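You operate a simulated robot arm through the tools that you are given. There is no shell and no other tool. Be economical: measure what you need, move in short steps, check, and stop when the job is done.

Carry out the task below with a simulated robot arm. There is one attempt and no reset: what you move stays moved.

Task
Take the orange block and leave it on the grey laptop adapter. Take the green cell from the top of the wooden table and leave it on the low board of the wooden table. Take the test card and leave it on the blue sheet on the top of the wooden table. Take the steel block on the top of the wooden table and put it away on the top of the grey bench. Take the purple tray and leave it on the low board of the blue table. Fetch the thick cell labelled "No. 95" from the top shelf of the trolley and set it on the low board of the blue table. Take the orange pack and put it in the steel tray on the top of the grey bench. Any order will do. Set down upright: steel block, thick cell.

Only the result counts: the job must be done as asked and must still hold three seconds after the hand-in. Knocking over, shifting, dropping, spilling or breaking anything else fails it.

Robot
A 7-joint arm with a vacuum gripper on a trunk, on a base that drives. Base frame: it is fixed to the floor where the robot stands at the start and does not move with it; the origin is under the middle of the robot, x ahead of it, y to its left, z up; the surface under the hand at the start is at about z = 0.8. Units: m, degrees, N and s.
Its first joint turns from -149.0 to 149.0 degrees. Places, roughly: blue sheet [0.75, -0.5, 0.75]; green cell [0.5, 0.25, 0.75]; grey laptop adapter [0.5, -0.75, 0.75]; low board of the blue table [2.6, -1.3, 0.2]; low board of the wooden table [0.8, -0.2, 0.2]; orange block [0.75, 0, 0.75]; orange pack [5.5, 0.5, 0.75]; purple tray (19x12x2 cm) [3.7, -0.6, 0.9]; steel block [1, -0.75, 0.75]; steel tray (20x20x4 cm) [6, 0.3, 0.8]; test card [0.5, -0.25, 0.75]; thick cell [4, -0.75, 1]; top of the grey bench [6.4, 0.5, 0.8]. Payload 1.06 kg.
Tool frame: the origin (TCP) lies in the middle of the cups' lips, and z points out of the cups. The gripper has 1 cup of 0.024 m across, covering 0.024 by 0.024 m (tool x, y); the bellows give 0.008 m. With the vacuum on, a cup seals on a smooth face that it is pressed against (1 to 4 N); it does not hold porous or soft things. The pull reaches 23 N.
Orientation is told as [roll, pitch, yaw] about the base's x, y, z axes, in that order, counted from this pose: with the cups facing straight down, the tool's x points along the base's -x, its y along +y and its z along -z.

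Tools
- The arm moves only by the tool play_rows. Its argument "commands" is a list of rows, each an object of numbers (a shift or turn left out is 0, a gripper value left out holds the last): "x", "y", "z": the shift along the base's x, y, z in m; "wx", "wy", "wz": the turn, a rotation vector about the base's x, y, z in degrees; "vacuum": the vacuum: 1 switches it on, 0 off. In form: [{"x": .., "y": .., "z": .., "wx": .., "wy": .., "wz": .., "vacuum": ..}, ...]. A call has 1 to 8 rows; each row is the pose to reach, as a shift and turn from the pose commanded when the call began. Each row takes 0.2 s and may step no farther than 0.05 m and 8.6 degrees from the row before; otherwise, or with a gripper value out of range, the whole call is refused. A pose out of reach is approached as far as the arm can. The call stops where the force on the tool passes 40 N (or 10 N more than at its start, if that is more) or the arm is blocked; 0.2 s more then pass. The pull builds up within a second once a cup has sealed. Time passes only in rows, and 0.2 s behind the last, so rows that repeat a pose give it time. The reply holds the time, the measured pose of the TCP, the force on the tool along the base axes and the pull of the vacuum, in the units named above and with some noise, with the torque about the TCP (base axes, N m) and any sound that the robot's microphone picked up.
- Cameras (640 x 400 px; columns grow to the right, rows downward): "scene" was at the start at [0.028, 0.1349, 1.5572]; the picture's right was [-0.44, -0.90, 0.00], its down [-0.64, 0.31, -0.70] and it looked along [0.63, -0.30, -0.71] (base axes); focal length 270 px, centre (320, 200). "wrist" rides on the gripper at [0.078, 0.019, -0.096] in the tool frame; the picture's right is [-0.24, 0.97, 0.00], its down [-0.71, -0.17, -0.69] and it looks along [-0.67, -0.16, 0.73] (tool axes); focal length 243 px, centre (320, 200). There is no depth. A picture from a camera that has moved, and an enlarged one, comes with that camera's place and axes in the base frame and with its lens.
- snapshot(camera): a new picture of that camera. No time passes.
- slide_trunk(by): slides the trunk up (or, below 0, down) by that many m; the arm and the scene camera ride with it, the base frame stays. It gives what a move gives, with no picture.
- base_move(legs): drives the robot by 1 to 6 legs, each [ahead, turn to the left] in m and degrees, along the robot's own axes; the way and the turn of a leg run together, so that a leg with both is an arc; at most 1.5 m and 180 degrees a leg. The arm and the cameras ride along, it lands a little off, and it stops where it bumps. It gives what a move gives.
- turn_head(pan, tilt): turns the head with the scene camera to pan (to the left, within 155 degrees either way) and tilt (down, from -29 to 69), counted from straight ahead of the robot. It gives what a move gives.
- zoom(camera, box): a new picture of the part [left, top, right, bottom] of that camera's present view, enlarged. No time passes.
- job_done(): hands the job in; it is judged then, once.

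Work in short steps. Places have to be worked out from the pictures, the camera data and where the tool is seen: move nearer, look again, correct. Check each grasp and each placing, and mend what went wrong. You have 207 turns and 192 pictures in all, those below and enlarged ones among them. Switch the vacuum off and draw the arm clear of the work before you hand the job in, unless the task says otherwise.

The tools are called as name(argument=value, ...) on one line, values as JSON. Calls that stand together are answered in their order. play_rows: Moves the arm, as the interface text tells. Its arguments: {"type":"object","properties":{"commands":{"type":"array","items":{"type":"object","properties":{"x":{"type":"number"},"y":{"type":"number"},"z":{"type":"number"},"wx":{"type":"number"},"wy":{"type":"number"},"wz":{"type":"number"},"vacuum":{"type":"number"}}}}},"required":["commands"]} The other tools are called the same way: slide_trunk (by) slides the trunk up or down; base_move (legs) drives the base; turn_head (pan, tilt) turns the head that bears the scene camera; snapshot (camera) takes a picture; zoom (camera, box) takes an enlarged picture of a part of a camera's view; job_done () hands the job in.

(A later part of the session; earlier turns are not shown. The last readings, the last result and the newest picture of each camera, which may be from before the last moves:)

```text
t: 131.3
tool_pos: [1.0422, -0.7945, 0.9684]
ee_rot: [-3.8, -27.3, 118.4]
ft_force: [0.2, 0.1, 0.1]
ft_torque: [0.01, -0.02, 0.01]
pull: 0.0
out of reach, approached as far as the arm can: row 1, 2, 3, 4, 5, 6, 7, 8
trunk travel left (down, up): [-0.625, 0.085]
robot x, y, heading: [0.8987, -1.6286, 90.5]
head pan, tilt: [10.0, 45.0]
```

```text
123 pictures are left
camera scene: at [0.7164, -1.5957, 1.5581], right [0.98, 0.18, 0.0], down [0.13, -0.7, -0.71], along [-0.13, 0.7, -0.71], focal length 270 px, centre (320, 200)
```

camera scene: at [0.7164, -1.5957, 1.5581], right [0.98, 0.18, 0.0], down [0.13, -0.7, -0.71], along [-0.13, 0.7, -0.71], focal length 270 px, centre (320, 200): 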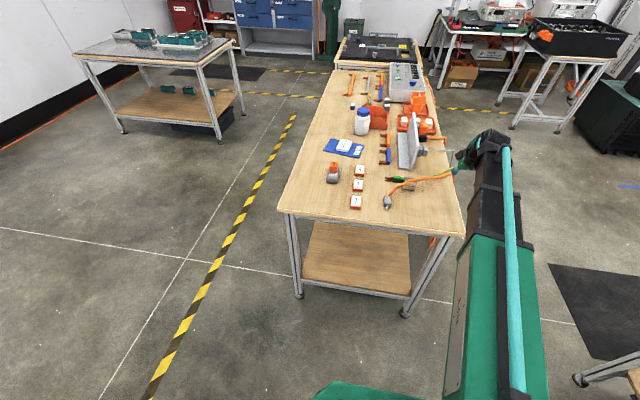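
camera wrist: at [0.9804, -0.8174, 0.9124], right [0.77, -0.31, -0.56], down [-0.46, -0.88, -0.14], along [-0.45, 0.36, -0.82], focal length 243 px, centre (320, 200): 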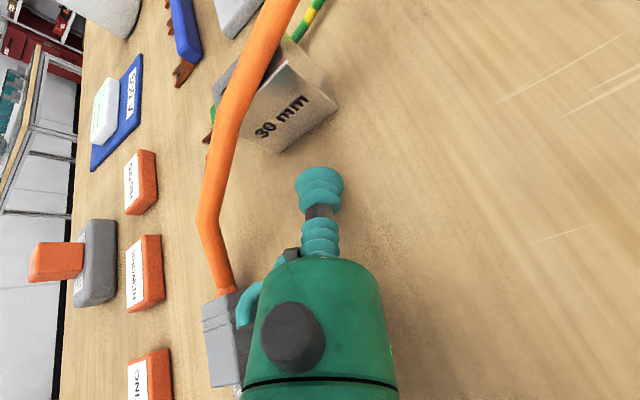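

The commanded pose had picked up a stray tilt; I correct it so that the commanded tool axis is vertical.

play_rows(commands=[{"wx": 5, "wy": -5.8}, {"wx": 10, "wy": -11.7}, {"wx": 10, "wy": -11.7, "z": 0.03}, {"wx": 10, "wy": -11.7, "z": 0.03}])

```text
t: 132.3
tool_pos: [1.0701, -0.8019, 0.9905]
ee_rot: [-18.9, -33.3, 128.7]
ft_force: [-0.3, 0.1, -0.2]
ft_torque: [-0.04, 0.01, 0.03]
pull: 0.1
out of reach, approached as far as the arm can: row 1, 2, 3, 4
trunk travel left (down, up): [-0.625, 0.085]
robot x, y, heading: [0.901, -1.6272, 90.5]
head pan, tilt: [10.0, 45.0]
```

play_rows(commands=[{"z": 0.03, "y": -0.03, "wz": -4}, {"z": 0.05, "y": -0.07, "wz": -8}, {"z": 0.05, "y": -0.11, "wz": -12}, {"z": 0.05, "y": -0.15, "wz": -16}, {"z": 0.05, "y": -0.15, "wz": -22}, {"z": 0.05, "y": -0.15, "wz": -22}])

snapshot(camera="scene")

```text
t: 133.7
tool_pos: [1.1116, -0.9663, 1.029]
ee_rot: [-15.9, -36.9, 114.0]
ft_force: [0.0, -0.4, 0.9]
ft_torque: [0.0, 0.02, -0.01]
pull: 0.0
out of reach, approached as far as the arm can: row 1, 2, 3, 4, 5, 6
trunk travel left (down, up): [-0.625, 0.085]
robot x, y, heading: [0.9016, -1.6313, 90.5]
head pan, tilt: [10.0, 45.0]
```

```text
122 pictures are left
camera scene: at [0.7162, -1.5958, 1.558], right [0.98, 0.18, 0.0], down [0.13, -0.7, -0.71], along [-0.13, 0.7, -0.71], focal length 270 px, centre (320, 200)
```

scene: 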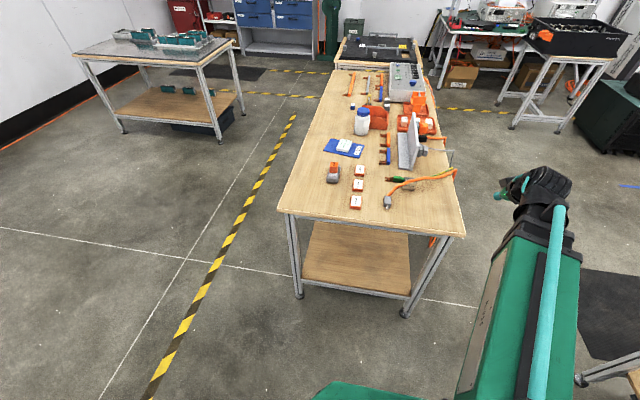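

The arm is stuck against a joint limit. I set the commanded pose near the actual one, then unwind differently.

play_rows(commands=[{"wx": 8, "x": 0.03}, {"wx": 16, "x": 0.06}, {"wx": 24, "x": 0.09}, {"wx": 32, "x": 0.12}, {"wx": 40, "x": 0.15}, {"wx": 40, "x": 0.15}])

```text
t: 135.1
tool_pos: [1.2618, -0.9689, 1.0296]
ee_rot: [-61.4, -68.4, 152.1]
ft_force: [0.2, -0.7, -0.6]
ft_torque: [0.0, -0.01, -0.03]
pull: 0.2
trunk travel left (down, up): [-0.625, 0.085]
robot x, y, heading: [0.8992, -1.6333, 90.2]
head pan, tilt: [10.0, 45.0]
```

Now the pose is tracked exactly. I untilt while bringing x back.

play_rows(commands=[{"wx": -8, "x": -0.03}, {"wx": -16, "x": -0.06}, {"wx": -24, "x": -0.09}, {"wx": -32, "x": -0.12}, {"wx": -40, "x": -0.15}])

```text
t: 136.3
tool_pos: [1.1108, -0.9673, 1.029]
ee_rot: [-15.8, -36.8, 114.0]
ft_force: [-0.9, -1.0, -0.9]
ft_torque: [0.03, -0.02, 0.01]
pull: 0.0
trunk travel left (down, up): [-0.625, 0.085]
robot x, y, heading: [0.9005, -1.6309, 90.8]
head pan, tilt: [10.0, 45.0]
```

play_rows(commands=[{"wx": -8}, {"wx": -16}, {"wx": -24}, {"wx": -32}, {"wx": -40}])

```text
t: 137.5
tool_pos: [1.11, -0.9695, 1.0355]
ee_rot: [12.4, -10.2, 107.9]
ft_force: [-0.1, 0.4, -0.8]
ft_torque: [0.02, -0.02, -0.01]
pull: 0.2
out of reach, approached as far as the arm can: row 1, 2, 3, 4, 5
trunk travel left (down, up): [-0.625, 0.085]
robot x, y, heading: [0.9011, -1.6296, 90.3]
head pan, tilt: [10.0, 45.0]
```

play_rows(commands=[{"wx": -3, "wy": -7.5}, {"wx": -5.7, "wy": -14.9}, {"wx": -5.7, "wy": -14.9}])

snapshot(camera="wrist")

```text
t: 138.3
tool_pos: [1.1113, -0.9688, 1.0371]
ee_rot: [12.2, -10.3, 107.9]
ft_force: [0.0, 0.2, -1.0]
ft_torque: [-0.01, 0.0, 0.0]
pull: 0.1
out of reach, approached as far as the arm can: row 1, 2, 3
trunk travel left (down, up): [-0.625, 0.085]
robot x, y, heading: [0.8972, -1.6297, 90.2]
head pan, tilt: [10.0, 45.0]
```

```text
121 pictures are left
camera wrist: at [1.141, -1.0579, 1.119], right [-0.96, -0.11, 0.24], down [0.12, 0.65, 0.75], along [-0.24, 0.75, -0.61], focal length 243 px, centre (320, 200)
```

wrist: 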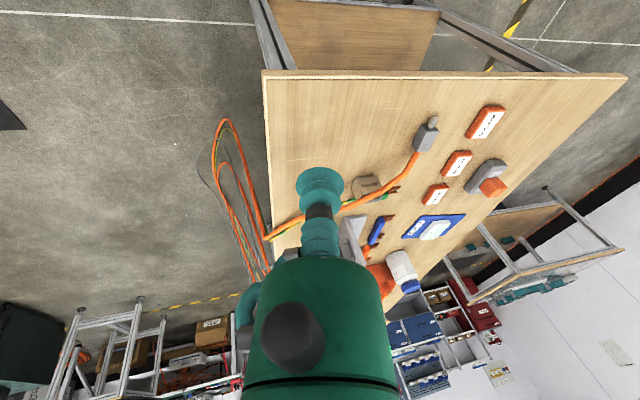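

play_rows(commands=[{"x": -0.03, "y": 0.02}, {"x": -0.06, "y": 0.04}, {"x": -0.09, "y": 0.06}, {"x": -0.12, "y": 0.08}, {"x": -0.15, "y": 0.1}, {"x": -0.18, "y": 0.12}])

play_rows(commands=[{"wx": -3, "wy": -7.5}, {"wx": -5.7, "wy": -14.9}, {"wx": -5.7, "wy": -14.9}])

```text
t: 139.7
tool_pos: [0.9321, -0.8487, 1.035]
ee_rot: [12.9, -10.7, 107.8]
ft_force: [0.3, -0.1, -0.7]
ft_torque: [0.04, 0.0, 0.01]
pull: 0.1
trunk travel left (down, up): [-0.625, 0.085]
robot x, y, heading: [0.8998, -1.6303, 90.3]
head pan, tilt: [10.0, 45.0]
```

```text
t: 140.5
tool_pos: [0.9326, -0.8499, 1.0354]
ee_rot: [13.0, -10.7, 107.8]
ft_force: [0.2, 0.0, -0.2]
ft_torque: [-0.02, 0.01, 0.0]
pull: 0.0
out of reach, approached as far as the arm can: row 1, 2, 3
trunk travel left (down, up): [-0.625, 0.085]
robot x, y, heading: [0.9038, -1.6277, 90.4]
head pan, tilt: [10.0, 45.0]
```

play_rows(commands=[{"wz": 8}, {"wz": 16}, {"wz": 24}, {"wz": 32}, {"wz": 40}, {"wz": 48}])

play_rows(commands=[{"wx": 1}, {"wx": 1}])

```text
t: 141.9
tool_pos: [0.93, -0.8485, 1.0381]
ee_rot: [13.6, -12.2, 155.6]
ft_force: [0.0, -0.1, -0.2]
ft_torque: [0.01, -0.01, 0.01]
pull: 0.1
trunk travel left (down, up): [-0.625, 0.085]
robot x, y, heading: [0.9016, -1.6279, 90.3]
head pan, tilt: [10.0, 45.0]
```

```text
t: 142.5
tool_pos: [0.9304, -0.8486, 1.0373]
ee_rot: [12.5, -12.5, 155.7]
ft_force: [-0.7, 0.2, -0.2]
ft_torque: [0.0, 0.01, 0.02]
pull: 0.1
trunk travel left (down, up): [-0.625, 0.085]
robot x, y, heading: [0.9032, -1.6317, 90.6]
head pan, tilt: [10.0, 45.0]
```

play_rows(commands=[{"wx": 3.2, "wy": -8}, {"wx": 6.4, "wy": -16.4}, {"wx": 6.4, "wy": -16.4}])

```text
refused: row 2 steps farther than a row can; nothing moved
```

play_rows(commands=[{"wx": 2.2, "wy": -5.6}, {"wx": 4.4, "wy": -11.2}, {"wx": 6.4, "wy": -16.4}, {"wx": 6.4, "wy": -16.4}])

```text
t: 143.5
tool_pos: [0.9309, -0.8497, 1.0429]
ee_rot: [5.2, -15.0, 156.3]
ft_force: [0.3, 0.3, -0.1]
ft_torque: [0.02, -0.01, 0.0]
pull: 0.1
out of reach, approached as far as the arm can: row 1, 2, 3, 4
trunk travel left (down, up): [-0.625, 0.085]
robot x, y, heading: [0.8989, -1.6299, 90.5]
head pan, tilt: [10.0, 45.0]
```

The forearm roll joint seems off from when the wrist roll saturated. I tilt the tool forward again and roll it back while nearly aligned with the forearm.

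play_rows(commands=[{"wx": 8}, {"wx": 16}, {"wx": 24}, {"wx": 32}, {"wx": 40}, {"wx": 48}, {"wx": 56}, {"wx": 64}])

snapshot(camera="wrist")

snapshot(camera="scene")

```text
t: 145.3
tool_pos: [0.9327, -0.8503, 1.0429]
ee_rot: [-63.2, -27.5, -175.8]
ft_force: [0.1, -0.5, 0.8]
ft_torque: [0.02, 0.0, 0.01]
pull: 0.0
trunk travel left (down, up): [-0.625, 0.085]
robot x, y, heading: [0.899, -1.6297, 90.5]
head pan, tilt: [10.0, 45.0]
```

```text
120 pictures are left
camera wrist: at [1.0193, -0.9375, 1.0311], right [-0.58, -0.48, -0.66], down [-0.37, -0.56, 0.74], along [-0.73, 0.67, 0.14], focal length 243 px, centre (320, 200)
```

wrist: 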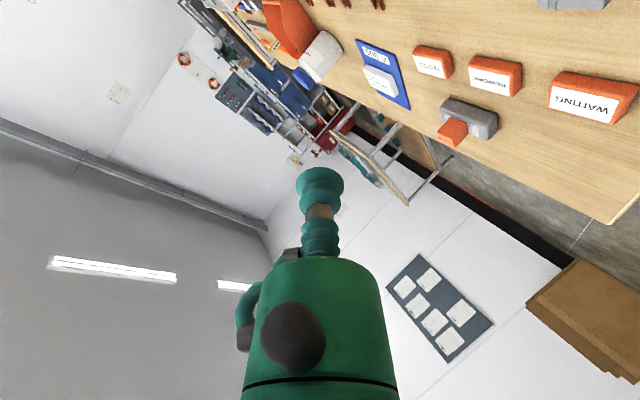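

```text
119 pictures are left
camera scene: at [0.7162, -1.5958, 1.5581], right [0.98, 0.18, 0.0], down [0.13, -0.7, -0.71], along [-0.13, 0.7, -0.71], focal length 270 px, centre (320, 200)
```

scene: 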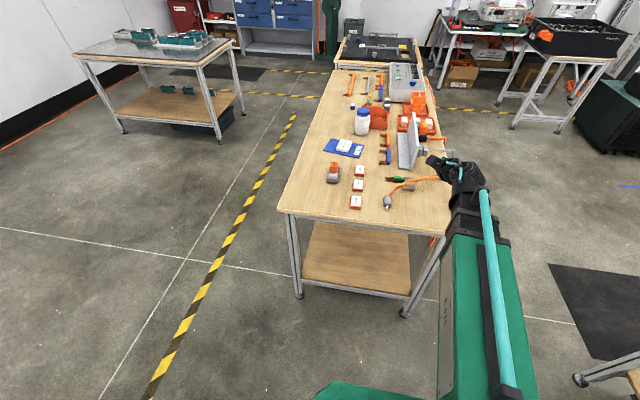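

My reading: the forearm roll is in its flipped branch. I align the tool with the forearm, then roll it about its own axis to unwind.

play_rows(commands=[{"wx": 5.4, "wz": -5.4}, {"wx": 10.8, "wz": -10.8}, {"wx": 16, "wz": -16}])

play_rows(commands=[{"wy": 8.4, "wz": -1.2}, {"wy": 16.8, "wz": -2.4}, {"wy": 25.2, "wz": -3.6}, {"wy": 33.6, "wz": -4.8}, {"wy": 42, "wz": -6}, {"wy": 50.4, "wz": -7.2}, {"wy": 58.8, "wz": -8.4}, {"wy": 67.2, "wz": -9.6}])

play_rows(commands=[{"wy": 8.4, "wz": -1.2}, {"wy": 16.8, "wz": -2.4}, {"wy": 25.2, "wz": -3.6}, {"wy": 33.6, "wz": -4.8}, {"wy": 42, "wz": -6}, {"wy": 50.4, "wz": -7.2}, {"wy": 58.8, "wz": -8.4}, {"wy": 67.2, "wz": -9.6}])

snapshot(camera="wrist")

```text
t: 146.1
tool_pos: [0.932, -0.8497, 1.0428]
ee_rot: [-81.1, -27.4, 176.3]
ft_force: [0.5, 0.3, 0.4]
ft_torque: [-0.01, 0.02, 0.0]
pull: 0.0
trunk travel left (down, up): [-0.625, 0.085]
robot x, y, heading: [0.898, -1.6285, 90.3]
head pan, tilt: [10.0, 45.0]
```

```text
t: 147.9
tool_pos: [0.932, -0.8495, 1.0441]
ee_rot: [37.2, -80.6, 52.5]
ft_force: [-0.3, -0.1, -0.8]
ft_torque: [0.03, -0.02, -0.01]
pull: 0.0
trunk travel left (down, up): [-0.625, 0.085]
robot x, y, heading: [0.9024, -1.629, 90.5]
head pan, tilt: [10.0, 45.0]
```

```text
t: 149.7
tool_pos: [0.9314, -0.8495, 1.0421]
ee_rot: [82.4, -16.4, 1.7]
ft_force: [0.4, 0.5, 0.5]
ft_torque: [0.0, 0.02, 0.0]
pull: 0.0
trunk travel left (down, up): [-0.625, 0.085]
robot x, y, heading: [0.9035, -1.6274, 90.3]
head pan, tilt: [10.0, 45.0]
```

```text
118 pictures are left
camera wrist: at [0.8499, -0.9449, 1.0506], right [-0.05, 0.12, 0.99], down [0.72, -0.68, 0.12], along [0.69, 0.72, -0.06], focal length 243 px, centre (320, 200)
```

wrist: 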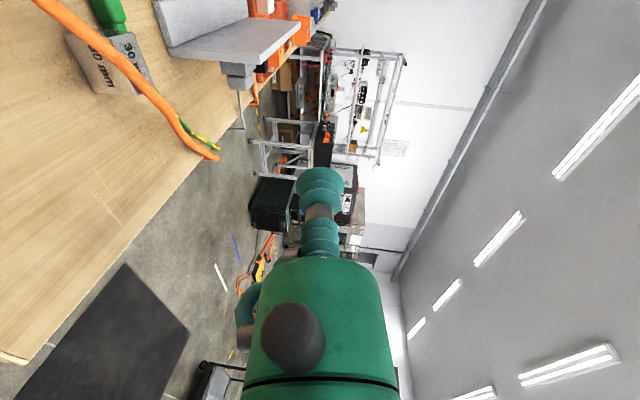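

Rolled by 135°. I test untilting now.

play_rows(commands=[{"wx": -8}, {"wx": -16}, {"wx": -24}, {"wx": -32}, {"wx": -40}, {"wx": -48}, {"wx": -56}, {"wx": -64}])

```text
t: 151.5
tool_pos: [0.9311, -0.8501, 1.0441]
ee_rot: [17.1, -5.6, 15.6]
ft_force: [0.7, -0.7, -1.0]
ft_torque: [-0.01, -0.01, 0.03]
pull: 0.0
out of reach, approached as far as the arm can: row 1, 2
trunk travel left (down, up): [-0.625, 0.085]
robot x, y, heading: [0.8996, -1.6292, 90.5]
head pan, tilt: [10.0, 45.0]
```

It works. I finish levelling.

play_rows(commands=[{"wx": -6}, {"wx": -12}, {"wx": -18, "wy": -0.6}, {"wx": -18, "wy": -0.6}])

play_rows(commands=[{"wz": 8.5}, {"wz": 17}, {"wz": 25.5}, {"wz": 34}, {"wz": 42.5}, {"wz": 51}, {"wz": 59.5}, {"wz": 68}])

```text
t: 152.5
tool_pos: [0.9314, -0.8503, 1.0424]
ee_rot: [-0.2, -1.1, 16.7]
ft_force: [-0.4, -0.1, 0.8]
ft_torque: [0.03, 0.04, 0.03]
pull: 0.0
trunk travel left (down, up): [-0.625, 0.085]
robot x, y, heading: [0.9, -1.6308, 90.5]
head pan, tilt: [10.0, 45.0]
```

```text
t: 154.3
tool_pos: [0.9312, -0.8507, 1.0437]
ee_rot: [-0.2, -1.3, 84.9]
ft_force: [-0.6, 0.2, -0.5]
ft_torque: [0.0, 0.03, -0.01]
pull: 0.1
trunk travel left (down, up): [-0.625, 0.085]
robot x, y, heading: [0.9013, -1.6312, 90.2]
head pan, tilt: [10.0, 45.0]
```

Recovered. Now I level the rest and move above the block to look.

play_rows(commands=[{"wx": -1.3, "wy": 0.3, "wz": 5, "y": 0.04}, {"wx": -1.3, "wy": 0.3, "wz": 5, "y": 0.08, "x": -0.01}, {"wx": -1.3, "wy": 0.3, "wz": 5, "y": 0.12, "x": -0.015, "z": -0.03}, {"wx": -1.3, "wy": 0.3, "wz": 5, "y": 0.145, "x": -0.015, "z": -0.07}, {"wx": -1.3, "wy": 0.3, "wz": 5, "y": 0.145, "x": -0.015, "z": -0.1}, {"wx": -1.3, "wy": 0.3, "wz": 5, "y": 0.145, "x": -0.015, "z": -0.1}])

snapshot(camera="wrist")

zoom(camera="wrist", box=[240, 50, 400, 150])

```text
refused: row 3 steps farther than a row can; nothing moved
```

```text
117 pictures are left
camera wrist: at [0.9047, -0.9277, 1.1381], right [-0.95, 0.32, 0.0], down [0.23, 0.68, 0.7], along [0.22, 0.66, -0.71], focal length 243 px, centre (320, 200)
```

wrist: 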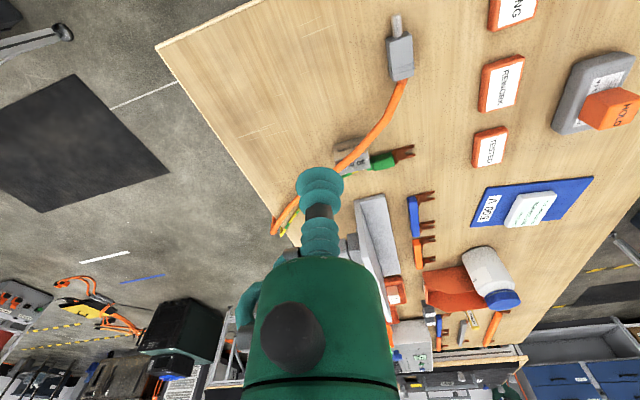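

```text
4.00 times, centred on (320, 100) of wrist
camera zoom: at [0.9047, -0.9277, 1.1381], right [-0.95, 0.32, 0.0], down [0.23, 0.68, 0.7], along [0.22, 0.66, -0.71], focal length 970 px, centre (320, 600)
```

zoom: 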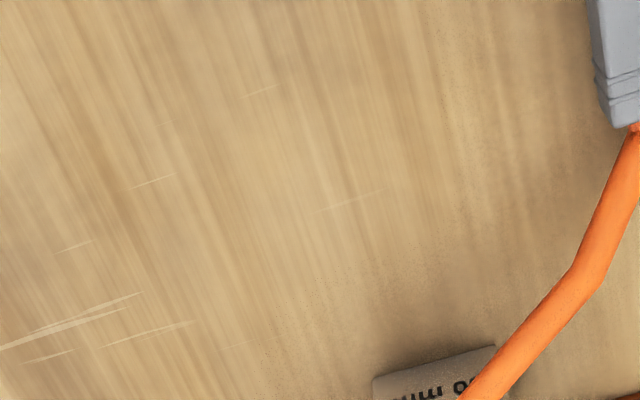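

play_rows(commands=[{"wx": -1.3, "wy": 0.3, "wz": 5, "y": 0.04}, {"wx": -1.3, "wy": 0.3, "wz": 5, "y": 0.08, "x": -0.01}, {"wx": -1.3, "wy": 0.3, "wz": 5, "y": 0.11, "x": -0.015, "z": -0.03}, {"wx": -1.3, "wy": 0.3, "wz": 5, "y": 0.135, "x": -0.015, "z": -0.06}, {"wx": -1.3, "wy": 0.3, "wz": 5, "y": 0.145, "x": -0.015, "z": -0.1}, {"wx": -1.3, "wy": 0.3, "wz": 5, "y": 0.145, "x": -0.015, "z": -0.1}])

snapshot(camera="wrist")

zoom(camera="wrist", box=[240, 70, 400, 170])

```text
t: 155.7
tool_pos: [0.9174, -0.7051, 0.9426]
ee_rot: [0.0, 0.2, 89.7]
ft_force: [0.2, -0.4, 0.3]
ft_torque: [0.01, -0.01, -0.05]
pull: 0.0
trunk travel left (down, up): [-0.625, 0.085]
robot x, y, heading: [0.8998, -1.627, 90.5]
head pan, tilt: [10.0, 45.0]
```

```text
115 pictures are left
camera wrist: at [0.8973, -0.7828, 1.0391], right [-0.97, 0.24, 0.0], down [0.18, 0.71, 0.68], along [0.16, 0.66, -0.73], focal length 243 px, centre (320, 200)
```

wrist: 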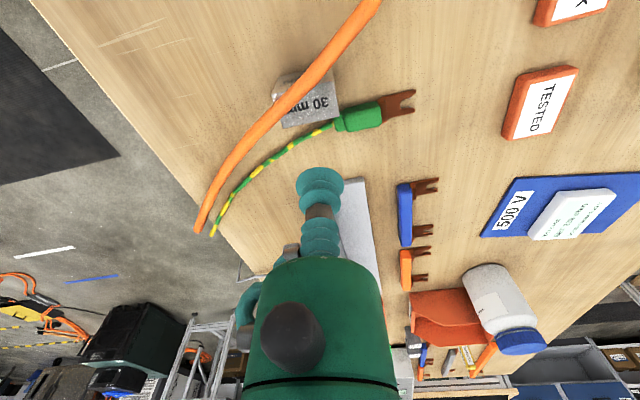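

```text
4.00 times, centred on (320, 120) of wrist
camera zoom: at [0.8973, -0.7828, 1.0391], right [-0.97, 0.24, 0.0], down [0.18, 0.71, 0.68], along [0.16, 0.66, -0.73], focal length 970 px, centre (320, 520)
```

zoom: 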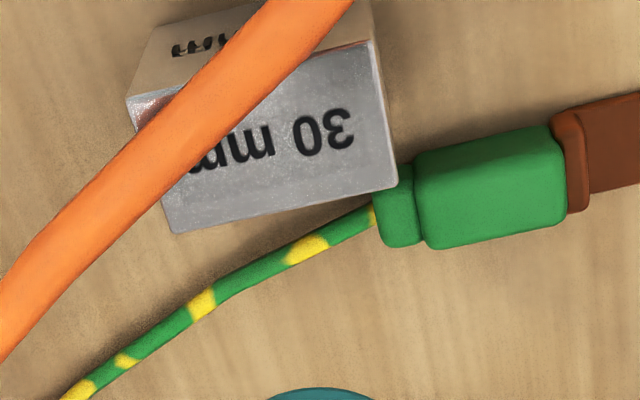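

The block's top spans x 0.901–0.951, y -0.724…-0.695, with its far-left part free of the cable. I'll grip at about (0.914, -0.7075) and slide it left (−x) out from under the cable, between cable and clip. I descend partway to check.

play_rows(commands=[{"x": -0.0025, "y": -0.002, "z": -0.03}, {"x": -0.0025, "y": -0.002, "z": -0.06}, {"x": -0.0025, "y": -0.002, "z": -0.075}, {"x": -0.0025, "y": -0.002, "z": -0.075}])

zoom(camera="wrist", box=[240, 100, 400, 200])

zoom(camera="scene", box=[380, 150, 460, 200])

```text
t: 156.7
tool_pos: [0.9148, -0.7083, 0.8679]
ee_rot: [0.1, 0.1, 89.7]
ft_force: [0.4, 0.6, -0.1]
ft_torque: [-0.02, 0.02, 0.02]
pull: 0.1
trunk travel left (down, up): [-0.625, 0.085]
robot x, y, heading: [0.9005, -1.6322, 90.6]
head pan, tilt: [10.0, 45.0]
```

```text
4.00 times, centred on (320, 150) of wrist
camera zoom: at [0.8942, -0.7845, 0.9644], right [-0.97, 0.24, 0.0], down [0.18, 0.71, 0.68], along [0.16, 0.66, -0.73], focal length 970 px, centre (320, 400)
```

zoom: 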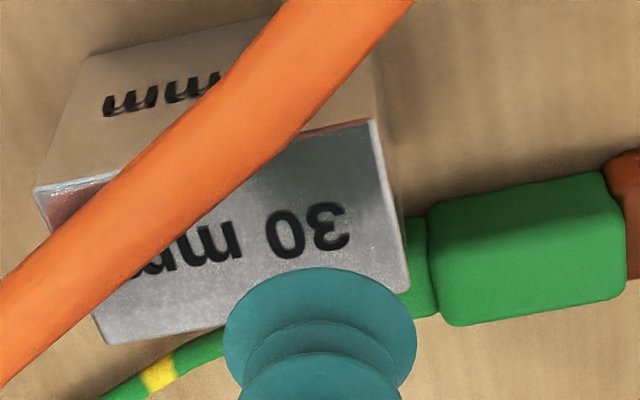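

```text
8.00 times, centred on (420, 175) of scene
camera zoom: at [0.7161, -1.5958, 1.558], right [0.98, 0.18, 0.0], down [0.13, -0.7, -0.71], along [-0.13, 0.7, -0.71], focal length 2156 px, centre (-480, 400)
```

zoom: 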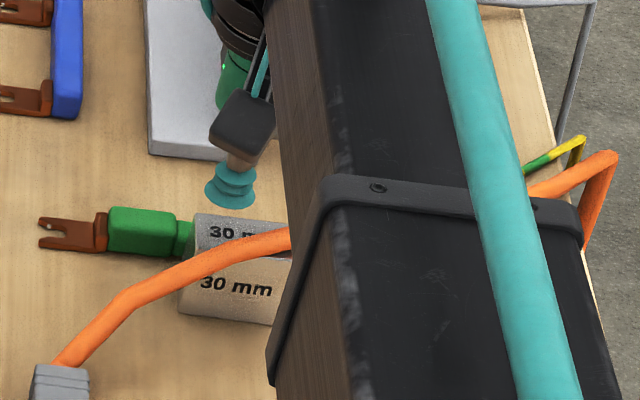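

Clearance to the cable about 3 mm and cup fully on the face. I descend with the vacuum on in fine steps.

play_rows(commands=[{"z": -0.015, "vacuum": 1}, {"z": -0.021}, {"z": -0.024}, {"z": -0.0255}, {"z": -0.0255}])

```text
t: 157.9
tool_pos: [0.9146, -0.7084, 0.8447]
ee_rot: [0.1, 0.0, 89.6]
ft_force: [-1.8, 4.6, 12.9]
ft_torque: [-0.01, 0.01, 0.04]
pull: 23.0
trunk travel left (down, up): [-0.625, 0.085]
robot x, y, heading: [0.8999, -1.6289, 90.3]
head pan, tilt: [10.0, 45.0]
```

Sealed. I relieve the pressure slightly and slide −x in small steps.

play_rows(commands=[{"z": 0.001}, {"z": 0.001, "x": -0.01}, {"z": 0.001, "x": -0.02}, {"z": 0.001, "x": -0.02}])

zoom(camera="wrist", box=[200, 80, 440, 230])

```text
t: 158.9
tool_pos: [0.8934, -0.7079, 0.8445]
ee_rot: [0.0, 0.3, 89.7]
ft_force: [1.2, -2.1, 0.7]
ft_torque: [0.01, -0.02, -0.04]
pull: 23.2
trunk travel left (down, up): [-0.625, 0.085]
robot x, y, heading: [0.8962, -1.629, 90.3]
head pan, tilt: [10.0, 45.0]
```

```text
2.67 times, centred on (320, 155) of wrist
camera zoom: at [0.8738, -0.7851, 0.9404], right [-0.97, 0.24, 0.0], down [0.18, 0.71, 0.68], along [0.16, 0.66, -0.73], focal length 647 px, centre (320, 320)
```

zoom: 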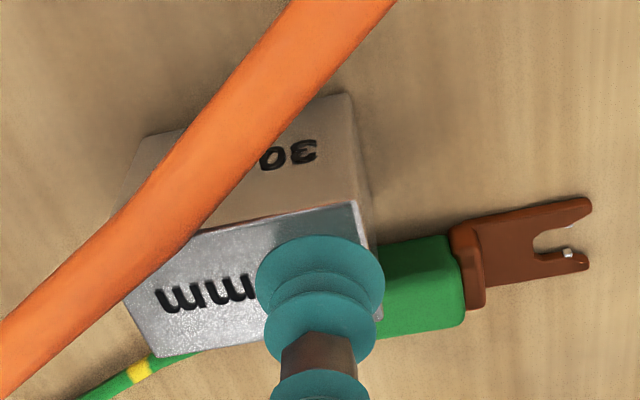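

Clip unmoved. I continue sliding −x another 4.5 cm, drifting slightly away from the clip.

play_rows(commands=[{"x": -0.01, "y": -0.002}, {"x": -0.02, "y": -0.004}, {"x": -0.03, "y": -0.005}, {"x": -0.04, "y": -0.005}, {"x": -0.045, "y": -0.005}, {"x": -0.045, "y": -0.005}])

zoom(camera="wrist", box=[200, 80, 440, 230])

zoom(camera="scene", box=[360, 140, 460, 203])

```text
t: 160.3
tool_pos: [0.8482, -0.7121, 0.8451]
ee_rot: [0.0, 0.2, 89.7]
ft_force: [1.3, -1.2, 0.1]
ft_torque: [0.04, 0.02, -0.04]
pull: 22.3
trunk travel left (down, up): [-0.625, 0.085]
robot x, y, heading: [0.9017, -1.6298, 90.3]
head pan, tilt: [10.0, 45.0]
```

```text
2.67 times, centred on (320, 155) of wrist
camera zoom: at [0.829, -0.7897, 0.9405], right [-0.97, 0.24, 0.0], down [0.18, 0.71, 0.68], along [0.16, 0.66, -0.73], focal length 647 px, centre (320, 320)
```

zoom: 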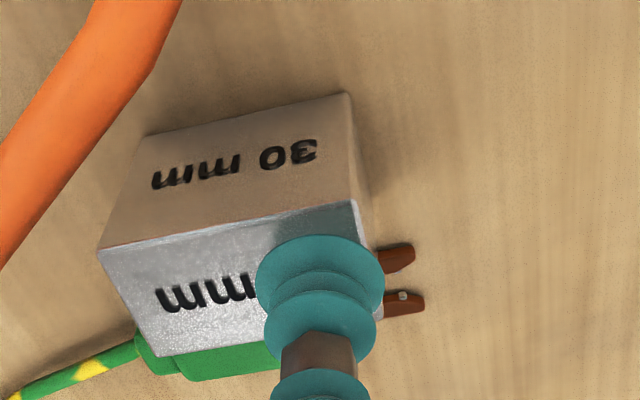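

```text
6.35 times, centred on (410, 172) of scene
camera zoom: at [0.7163, -1.5957, 1.558], right [0.98, 0.18, 0.0], down [0.13, -0.7, -0.71], along [-0.13, 0.7, -0.71], focal length 1711 px, centre (-251, 381)
```

zoom: 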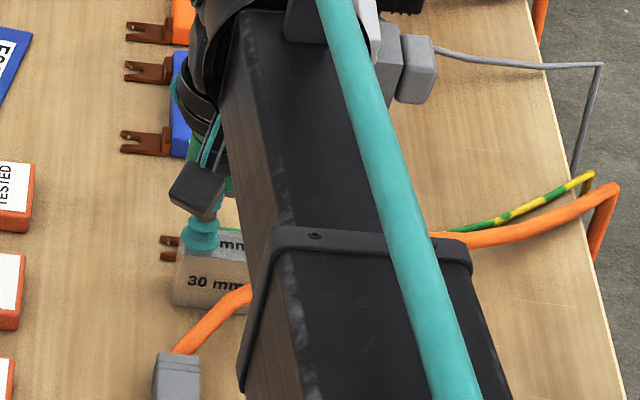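

The block is clear of the cable. I lift straight up.

play_rows(commands=[{"z": 0.01}, {"z": 0.03}, {"z": 0.07}, {"z": 0.115}, {"z": 0.16}, {"z": 0.2}])

snapshot(camera="wrist")

```text
t: 161.7
tool_pos: [0.8506, -0.7111, 1.0448]
ee_rot: [0.1, 0.2, 89.8]
ft_force: [0.8, 0.1, -4.6]
ft_torque: [0.01, 0.07, -0.02]
pull: 22.5
trunk travel left (down, up): [-0.625, 0.085]
robot x, y, heading: [0.9005, -1.6266, 90.4]
head pan, tilt: [10.0, 45.0]
```

```text
108 pictures are left
camera wrist: at [0.8299, -0.7899, 1.1413], right [-0.97, 0.24, 0.0], down [0.18, 0.71, 0.68], along [0.16, 0.66, -0.73], focal length 243 px, centre (320, 200)
```

wrist: 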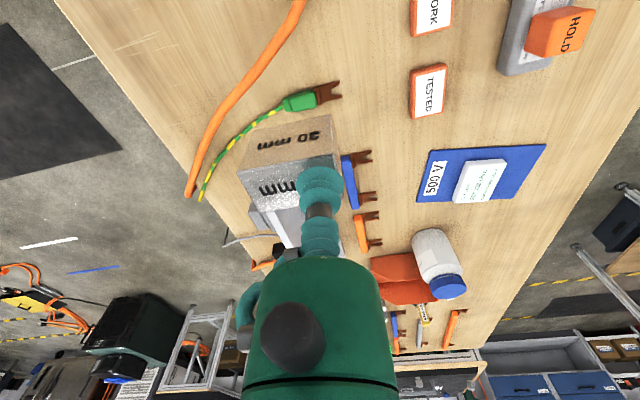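

The steel block is held and everything else is in place. I retract the arm toward me and look at the gap between the tables.

play_rows(commands=[{"y": -0.045, "x": 0.01}, {"y": -0.09, "x": 0.02}, {"y": -0.135, "x": 0.03}, {"y": -0.18, "x": 0.04}, {"y": -0.225, "x": 0.05}, {"y": -0.26, "x": 0.05}])

turn_head(pan=-55, tilt=35)

snapshot(camera="scene")

```text
t: 163.1
tool_pos: [0.901, -0.9733, 1.044]
ee_rot: [0.0, 0.1, 89.7]
ft_force: [0.4, -0.1, -5.2]
ft_torque: [0.01, 0.07, -0.05]
pull: 22.7
trunk travel left (down, up): [-0.625, 0.085]
robot x, y, heading: [0.901, -1.6276, 90.2]
head pan, tilt: [10.0, 45.0]
```

```text
t: 164.4
tool_pos: [0.9, -0.9716, 1.0441]
ee_rot: [0.1, 0.2, 89.7]
ft_force: [-0.4, -0.1, -5.1]
ft_torque: [0.01, 0.08, -0.01]
pull: 23.4
trunk travel left (down, up): [-0.625, 0.085]
robot x, y, heading: [0.9025, -1.6319, 90.6]
head pan, tilt: [-55.0, 35.0]
```

```text
107 pictures are left
camera scene: at [0.8026, -1.6243, 1.5728], right [0.58, -0.81, 0.0], down [-0.47, -0.33, -0.82], along [0.67, 0.48, -0.57], focal length 270 px, centre (320, 200)
```

scene: 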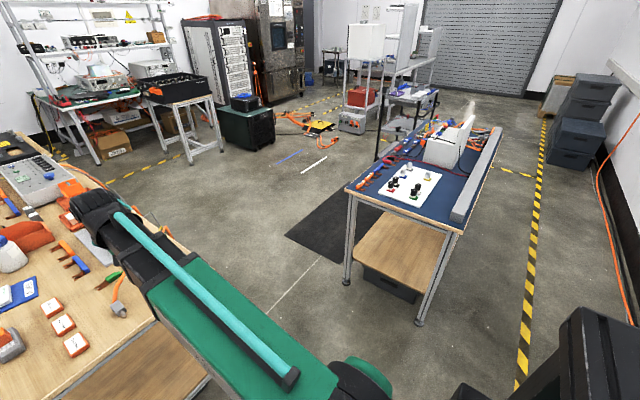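

The gap runs from x≈1.1 to 1.92. I turn left, back up into line with the gap, and turn right again.

base_move(legs=[[0, 89.6], [-0.57, 0], [0, -90]])

turn_head(pan=-10, tilt=35)

snapshot(camera="scene")

```text
t: 175.3
tool_pos: [1.4956, -0.9797, 1.045]
ee_rot: [0.0, 0.1, 87.7]
ft_force: [-0.3, -0.8, -4.5]
ft_torque: [0.0, 0.08, 0.0]
pull: 23.0
trunk travel left (down, up): [-0.625, 0.085]
robot x, y, heading: [1.474, -1.6432, 88.6]
head pan, tilt: [-55.0, 35.0]
```

```text
t: 176.4
tool_pos: [1.4956, -0.9807, 1.0432]
ee_rot: [0.1, 0.2, 87.8]
ft_force: [0.2, 0.5, -4.5]
ft_torque: [0.0, 0.07, 0.03]
pull: 22.9
trunk travel left (down, up): [-0.625, 0.085]
robot x, y, heading: [1.4744, -1.6384, 88.5]
head pan, tilt: [-10.0, 35.0]
```

```text
106 pictures are left
camera scene: at [1.3203, -1.5909, 1.5728], right [0.98, -0.2, 0.0], down [-0.12, -0.56, -0.82], along [0.16, 0.8, -0.57], focal length 270 px, centre (320, 200)
```

scene: 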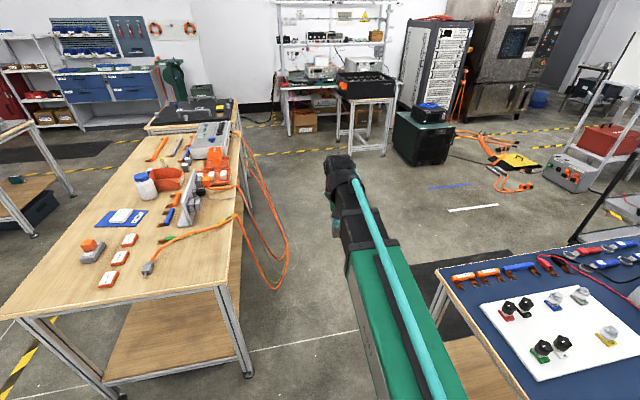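

Hanging cables reach x≈1.28 near y=-0.35, so I advance 0.75 m, then veer right past the blue table's corner.

base_move(legs=[[0.75, 0], [0, -62], [1.2, 0]])

turn_head(pan=-20, tilt=25)

snapshot(camera="scene")

```text
t: 188.9
tool_pos: [3.1522, -0.0659, 1.0437]
ee_rot: [0.1, 0.3, 25.8]
ft_force: [-0.7, 0.8, -5.1]
ft_torque: [0.08, 0.03, -0.02]
pull: 22.7
trunk travel left (down, up): [-0.625, 0.085]
robot x, y, heading: [2.5622, -0.3547, 26.7]
head pan, tilt: [-10.0, 35.0]
```

```text
t: 189.6
tool_pos: [3.1529, -0.0643, 1.0437]
ee_rot: [0.1, 0.3, 25.8]
ft_force: [-0.9, 0.0, -5.6]
ft_torque: [0.08, 0.04, 0.01]
pull: 23.2
trunk travel left (down, up): [-0.625, 0.085]
robot x, y, heading: [2.562, -0.3579, 26.8]
head pan, tilt: [-20.0, 25.0]
```

```text
105 pictures are left
camera scene: at [2.5375, -0.2125, 1.5885], right [0.11, -0.99, 0.0], down [-0.42, -0.05, -0.91], along [0.9, 0.1, -0.42], focal length 270 px, centre (320, 200)
```

scene: 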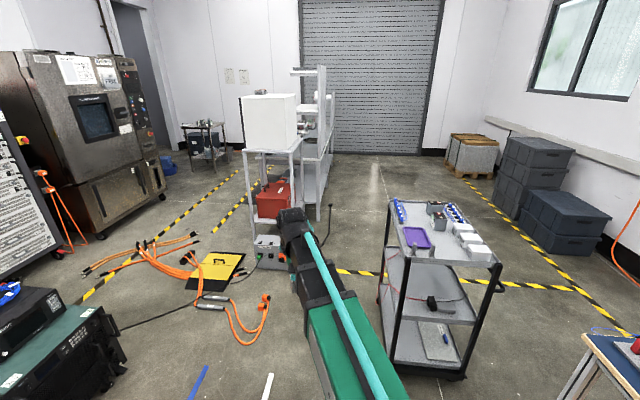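

The trolley's left side is at y≈-0.5 and the floor cables at y>0.36. I drive along y≈-0.1 to x≈4.2.

base_move(legs=[[0, -4], [0.68, 0], [0, -23], [1.0, 0]])

turn_head(pan=5, tilt=22)

snapshot(camera="scene")

```text
t: 199.8
tool_pos: [4.8612, -0.1125, 1.0426]
ee_rot: [0.1, 0.2, -1.4]
ft_force: [0.6, 0.6, -5.8]
ft_torque: [0.07, 0.01, 0.02]
pull: 23.0
trunk travel left (down, up): [-0.625, 0.085]
robot x, y, heading: [4.2042, -0.1004, -0.6]
head pan, tilt: [-20.0, 25.0]
```

```text
t: 200.7
tool_pos: [4.8609, -0.1121, 1.0449]
ee_rot: [0.0, 0.2, -1.3]
ft_force: [0.8, 0.4, -5.2]
ft_torque: [0.04, -0.04, 0.05]
pull: 22.9
trunk travel left (down, up): [-0.625, 0.085]
robot x, y, heading: [4.2028, -0.1025, -0.3]
head pan, tilt: [5.0, 22.0]
```

```text
104 pictures are left
camera scene: at [4.2537, 0.0759, 1.5934], right [0.08, -1.0, 0.0], down [-0.37, -0.03, -0.93], along [0.92, 0.07, -0.37], focal length 270 px, centre (320, 200)
```

scene: 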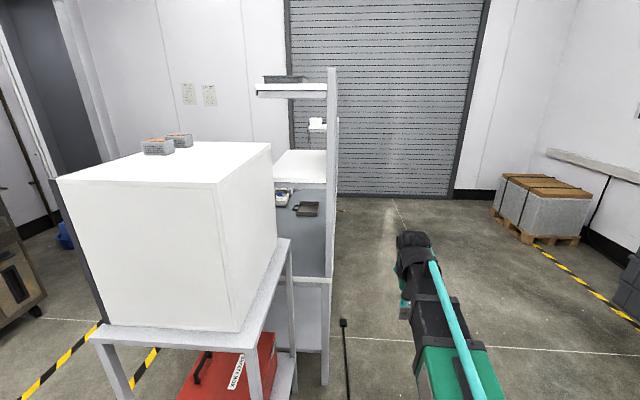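

A cord lies on the floor at y≈0 up to x≈5.74. I keep right of it and go along the bench's right side, then look.

base_move(legs=[[0, -27], [1.0, 0], [0, 27], [0.9, 0]])

turn_head(pan=75, tilt=25)

snapshot(camera="scene")

```text
t: 212.9
tool_pos: [6.6428, -0.5921, 1.0447]
ee_rot: [0.1, 0.2, -1.4]
ft_force: [-1.1, 0.8, -5.6]
ft_torque: [0.1, 0.0, 0.03]
pull: 22.5
trunk travel left (down, up): [-0.625, 0.085]
robot x, y, heading: [5.984, -0.5756, -0.5]
head pan, tilt: [5.0, 22.0]
```

```text
t: 214.4
tool_pos: [6.6403, -0.591, 1.0434]
ee_rot: [0.1, 0.2, -1.3]
ft_force: [0.0, -0.7, -3.8]
ft_torque: [0.12, 0.02, 0.02]
pull: 23.0
trunk travel left (down, up): [-0.625, 0.085]
robot x, y, heading: [5.9864, -0.5787, -0.4]
head pan, tilt: [75.0, 25.0]
```

```text
103 pictures are left
camera scene: at [5.9671, -0.3205, 1.5886], right [0.96, -0.27, 0.0], down [-0.11, -0.41, -0.91], along [0.25, 0.87, -0.42], focal length 270 px, centre (320, 200)
```

scene: 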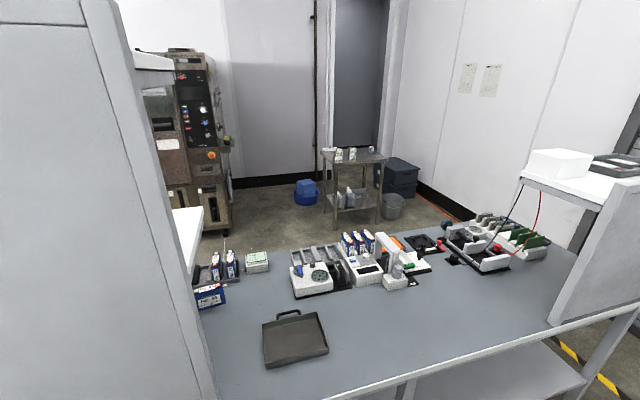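

I see the grey bench: front edge y≈0.08, steel tray near (6.06, 0.27), free surface around (6.4, 0.25). I drive 0.4 m ahead and turn left to face it.

base_move(legs=[[0.4, 0], [0, 90.4]])

turn_head(pan=0, tilt=40)

snapshot(camera="scene")

snapshot(camera="wrist")

```text
t: 220.7
tool_pos: [6.4067, 0.0704, 1.0439]
ee_rot: [0.0, 0.3, 87.9]
ft_force: [0.6, -0.2, -5.5]
ft_torque: [-0.01, 0.11, 0.02]
pull: 22.9
trunk travel left (down, up): [-0.625, 0.085]
robot x, y, heading: [6.3892, -0.5883, 88.5]
head pan, tilt: [75.0, 25.0]
```

```text
t: 222.1
tool_pos: [6.4064, 0.0713, 1.0441]
ee_rot: [0.1, 0.1, 87.9]
ft_force: [0.1, 0.0, -5.1]
ft_torque: [0.04, 0.08, 0.0]
pull: 22.2
trunk travel left (down, up): [-0.625, 0.085]
robot x, y, heading: [6.3857, -0.5891, 88.5]
head pan, tilt: [0.0, 40.0]
```

```text
102 pictures are left
camera scene: at [6.2178, -0.5418, 1.5653], right [1.0, -0.02, 0.0], down [-0.01, -0.64, -0.77], along [0.02, 0.77, -0.64], focal length 270 px, centre (320, 200)
```

scene: 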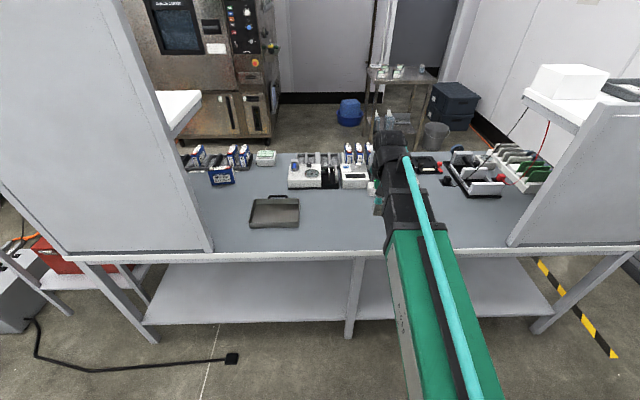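

```text
101 pictures are left
camera wrist: at [6.3841, -0.0062, 1.1399], right [-0.96, 0.27, 0.0], down [0.2, 0.7, 0.68], along [0.18, 0.66, -0.73], focal length 243 px, centre (320, 200)
```

wrist: 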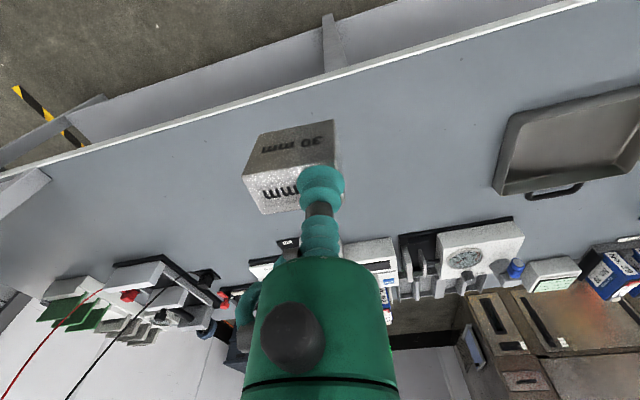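

I extend over the free area and lower.

play_rows(commands=[{"y": 0.04, "z": -0.01}, {"y": 0.08, "z": -0.03}, {"y": 0.12, "z": -0.05}, {"y": 0.15, "z": -0.08}, {"y": 0.15, "z": -0.12}, {"y": 0.15, "z": -0.15}, {"y": 0.15, "z": -0.17}, {"y": 0.15, "z": -0.17}])

snapshot(camera="wrist")

```text
t: 223.9
tool_pos: [6.4069, 0.2208, 0.8729]
ee_rot: [0.1, 0.2, 88.0]
ft_force: [0.5, 0.1, -5.2]
ft_torque: [0.0, 0.09, 0.0]
pull: 23.0
trunk travel left (down, up): [-0.625, 0.085]
robot x, y, heading: [6.3832, -0.587, 88.9]
head pan, tilt: [0.0, 40.0]
```

```text
100 pictures are left
camera wrist: at [6.3837, 0.1439, 0.9686], right [-0.96, 0.27, 0.0], down [0.2, 0.7, 0.68], along [0.18, 0.66, -0.73], focal length 243 px, centre (320, 200)
```

wrist: 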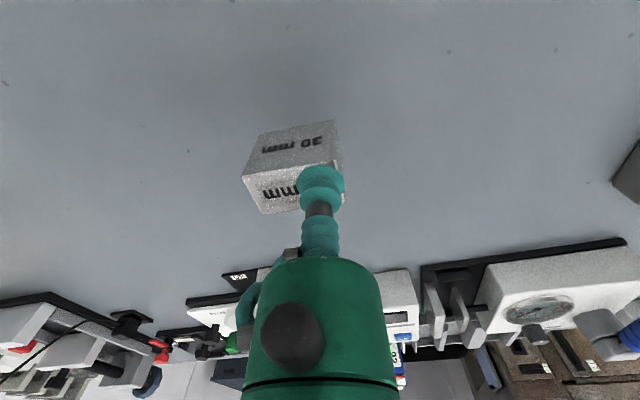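

Lower gently, in 5 mm steps.

play_rows(commands=[{"z": -0.006}, {"z": -0.012}, {"z": -0.018}, {"z": -0.018}])

```text
t: 224.9
tool_pos: [6.406, 0.2207, 0.8555]
ee_rot: [0.1, 0.2, 88.0]
ft_force: [0.9, -0.6, -5.2]
ft_torque: [-0.04, 0.1, 0.02]
pull: 23.2
trunk travel left (down, up): [-0.625, 0.085]
robot x, y, heading: [6.3856, -0.5871, 88.6]
head pan, tilt: [0.0, 40.0]
```

play_rows(commands=[{"z": -0.004}, {"z": -0.008}, {"z": -0.011}, {"z": -0.011}])

```text
t: 225.9
tool_pos: [6.4064, 0.2206, 0.8441]
ee_rot: [0.2, 0.1, 88.0]
ft_force: [0.9, 0.2, -4.8]
ft_torque: [0.01, 0.08, 0.02]
pull: 22.8
trunk travel left (down, up): [-0.625, 0.085]
robot x, y, heading: [6.3869, -0.5863, 88.6]
head pan, tilt: [0.0, 40.0]
```

play_rows(commands=[{"z": -0.004}, {"z": -0.007}, {"z": -0.01}, {"z": -0.01}])

```text
t: 226.9
tool_pos: [6.408, 0.2194, 0.8345]
ee_rot: [0.1, 0.1, 87.9]
ft_force: [0.2, -0.1, -5.4]
ft_torque: [0.0, 0.09, 0.01]
pull: 22.8
trunk travel left (down, up): [-0.625, 0.085]
robot x, y, heading: [6.3867, -0.5866, 88.7]
head pan, tilt: [0.0, 40.0]
```

play_rows(commands=[{"z": -0.003}, {"z": -0.006}, {"z": -0.009}, {"z": -0.012}, {"z": -0.015}, {"z": -0.018}])

zoom(camera="wrist", box=[200, 80, 440, 230])

```text
t: 228.3
tool_pos: [6.4068, 0.2206, 0.8178]
ee_rot: [0.2, 0.0, 88.0]
ft_force: [-6.6, 7.3, 20.7]
ft_torque: [-0.06, -0.21, 0.1]
pull: 22.6
trunk travel left (down, up): [-0.625, 0.085]
robot x, y, heading: [6.3916, -0.589, 88.9]
head pan, tilt: [0.0, 40.0]
```

```text
2.67 times, centred on (320, 155) of wrist
camera zoom: at [6.3831, 0.1433, 0.9147], right [-0.96, 0.27, 0.0], down [0.2, 0.7, 0.68], along [0.18, 0.66, -0.73], focal length 647 px, centre (320, 320)
```

zoom: 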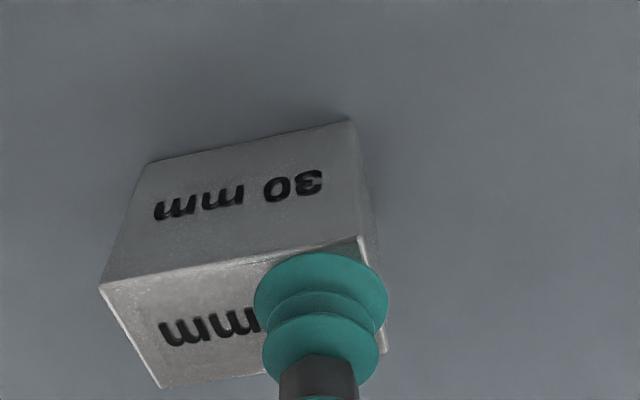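

Contact (bench z≈0.775). I ease off, release and rise.

play_rows(commands=[{"z": 0.002}, {"z": 0.002, "vacuum": 0}, {"z": 0.002}, {"z": 0.002}, {"z": 0.002}, {"z": 0.015}, {"z": 0.06}, {"z": 0.1}])

snapshot(camera="wrist")

```text
t: 230.1
tool_pos: [6.4071, 0.2195, 0.9168]
ee_rot: [0.1, 0.2, 87.8]
ft_force: [-0.2, 1.0, -0.3]
ft_torque: [0.02, 0.0, -0.02]
pull: 0.2
trunk travel left (down, up): [-0.625, 0.085]
robot x, y, heading: [6.389, -0.5854, 88.3]
head pan, tilt: [0.0, 40.0]
```

```text
98 pictures are left
camera wrist: at [6.3838, 0.1428, 1.0129], right [-0.96, 0.27, 0.0], down [0.2, 0.7, 0.68], along [0.18, 0.66, -0.73], focal length 243 px, centre (320, 200)
```

wrist: 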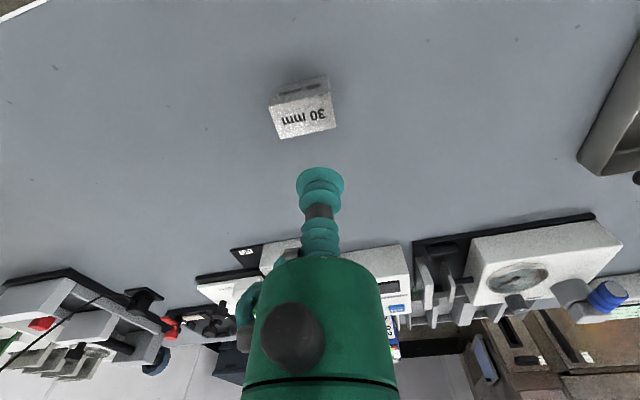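

Steel block is placed upright. Now I look for the orange pack, probably behind the bench's left front panel.

play_rows(commands=[{"x": -0.04, "z": 0.03, "wz": 8.5}, {"x": -0.08, "z": 0.06, "wz": 17}, {"x": -0.11, "z": 0.08, "wz": 25.5}, {"x": -0.14, "z": 0.08, "wz": 34}, {"x": -0.17, "z": 0.08, "wz": 42.5}, {"x": -0.2, "z": 0.08, "wz": 51}, {"x": -0.23, "z": 0.08, "wz": 59.5}, {"x": -0.26, "z": 0.08, "wz": 68}])

snapshot(camera="wrist")

zoom(camera="scene", box=[150, 90, 310, 190])

```text
t: 231.9
tool_pos: [6.1461, 0.2206, 0.9975]
ee_rot: [0.1, 0.2, 156.0]
ft_force: [-0.1, 0.1, 0.2]
ft_torque: [-0.01, 0.02, -0.01]
pull: 0.0
trunk travel left (down, up): [-0.625, 0.085]
robot x, y, heading: [6.3858, -0.5894, 88.3]
head pan, tilt: [0.0, 40.0]
```

```text
97 pictures are left
camera wrist: at [6.2081, 0.1723, 1.0928], right [-0.61, -0.79, 0.0], down [-0.58, 0.45, 0.68], along [-0.54, 0.42, -0.73], focal length 243 px, centre (320, 200)
```

wrist: 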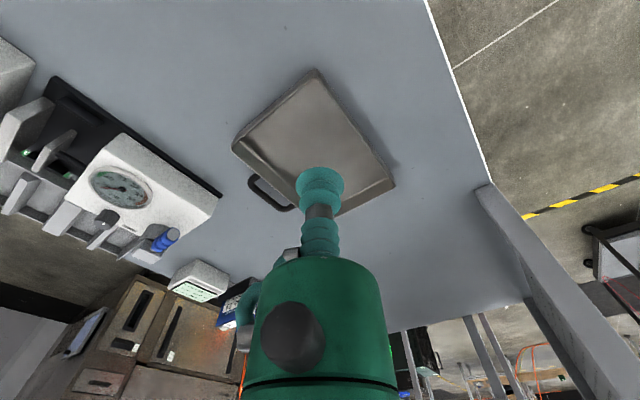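

```text
4.00 times, centred on (230, 140) of scene
camera zoom: at [6.2174, -0.5422, 1.5652], right [1.0, -0.02, 0.0], down [-0.01, -0.64, -0.77], along [0.02, 0.77, -0.64], focal length 1078 px, centre (680, 440)
```

zoom: 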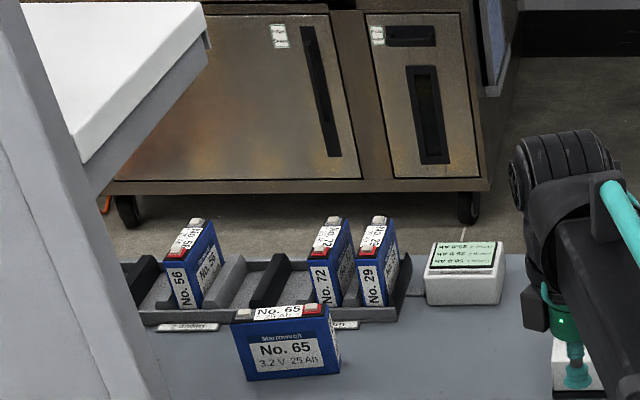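

play_rows(commands=[{"wz": -8.5}, {"wz": -17}, {"wz": -25.5}, {"wz": -32}])

snapshot(camera="wrist")

```text
t: 232.9
tool_pos: [6.1472, 0.2203, 0.9966]
ee_rot: [0.1, 0.3, 123.7]
ft_force: [-0.3, 0.1, 0.6]
ft_torque: [0.01, 0.02, 0.01]
pull: 0.0
trunk travel left (down, up): [-0.625, 0.085]
robot x, y, heading: [6.3866, -0.5871, 88.6]
head pan, tilt: [0.0, 40.0]
```

```text
95 pictures are left
camera wrist: at [6.1733, 0.1455, 1.093], right [-0.94, -0.34, 0.0], down [-0.25, 0.69, 0.68], along [-0.24, 0.64, -0.73], focal length 243 px, centre (320, 200)
```

wrist: 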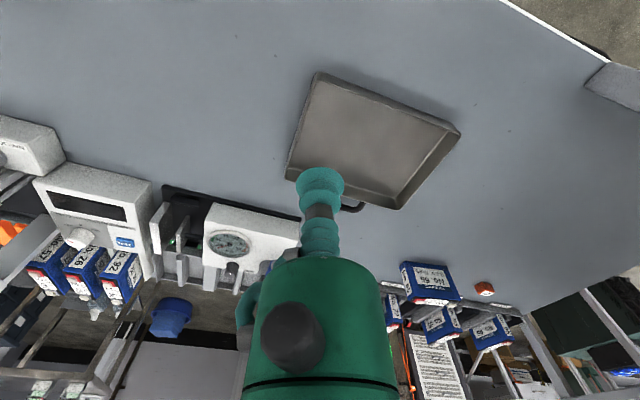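

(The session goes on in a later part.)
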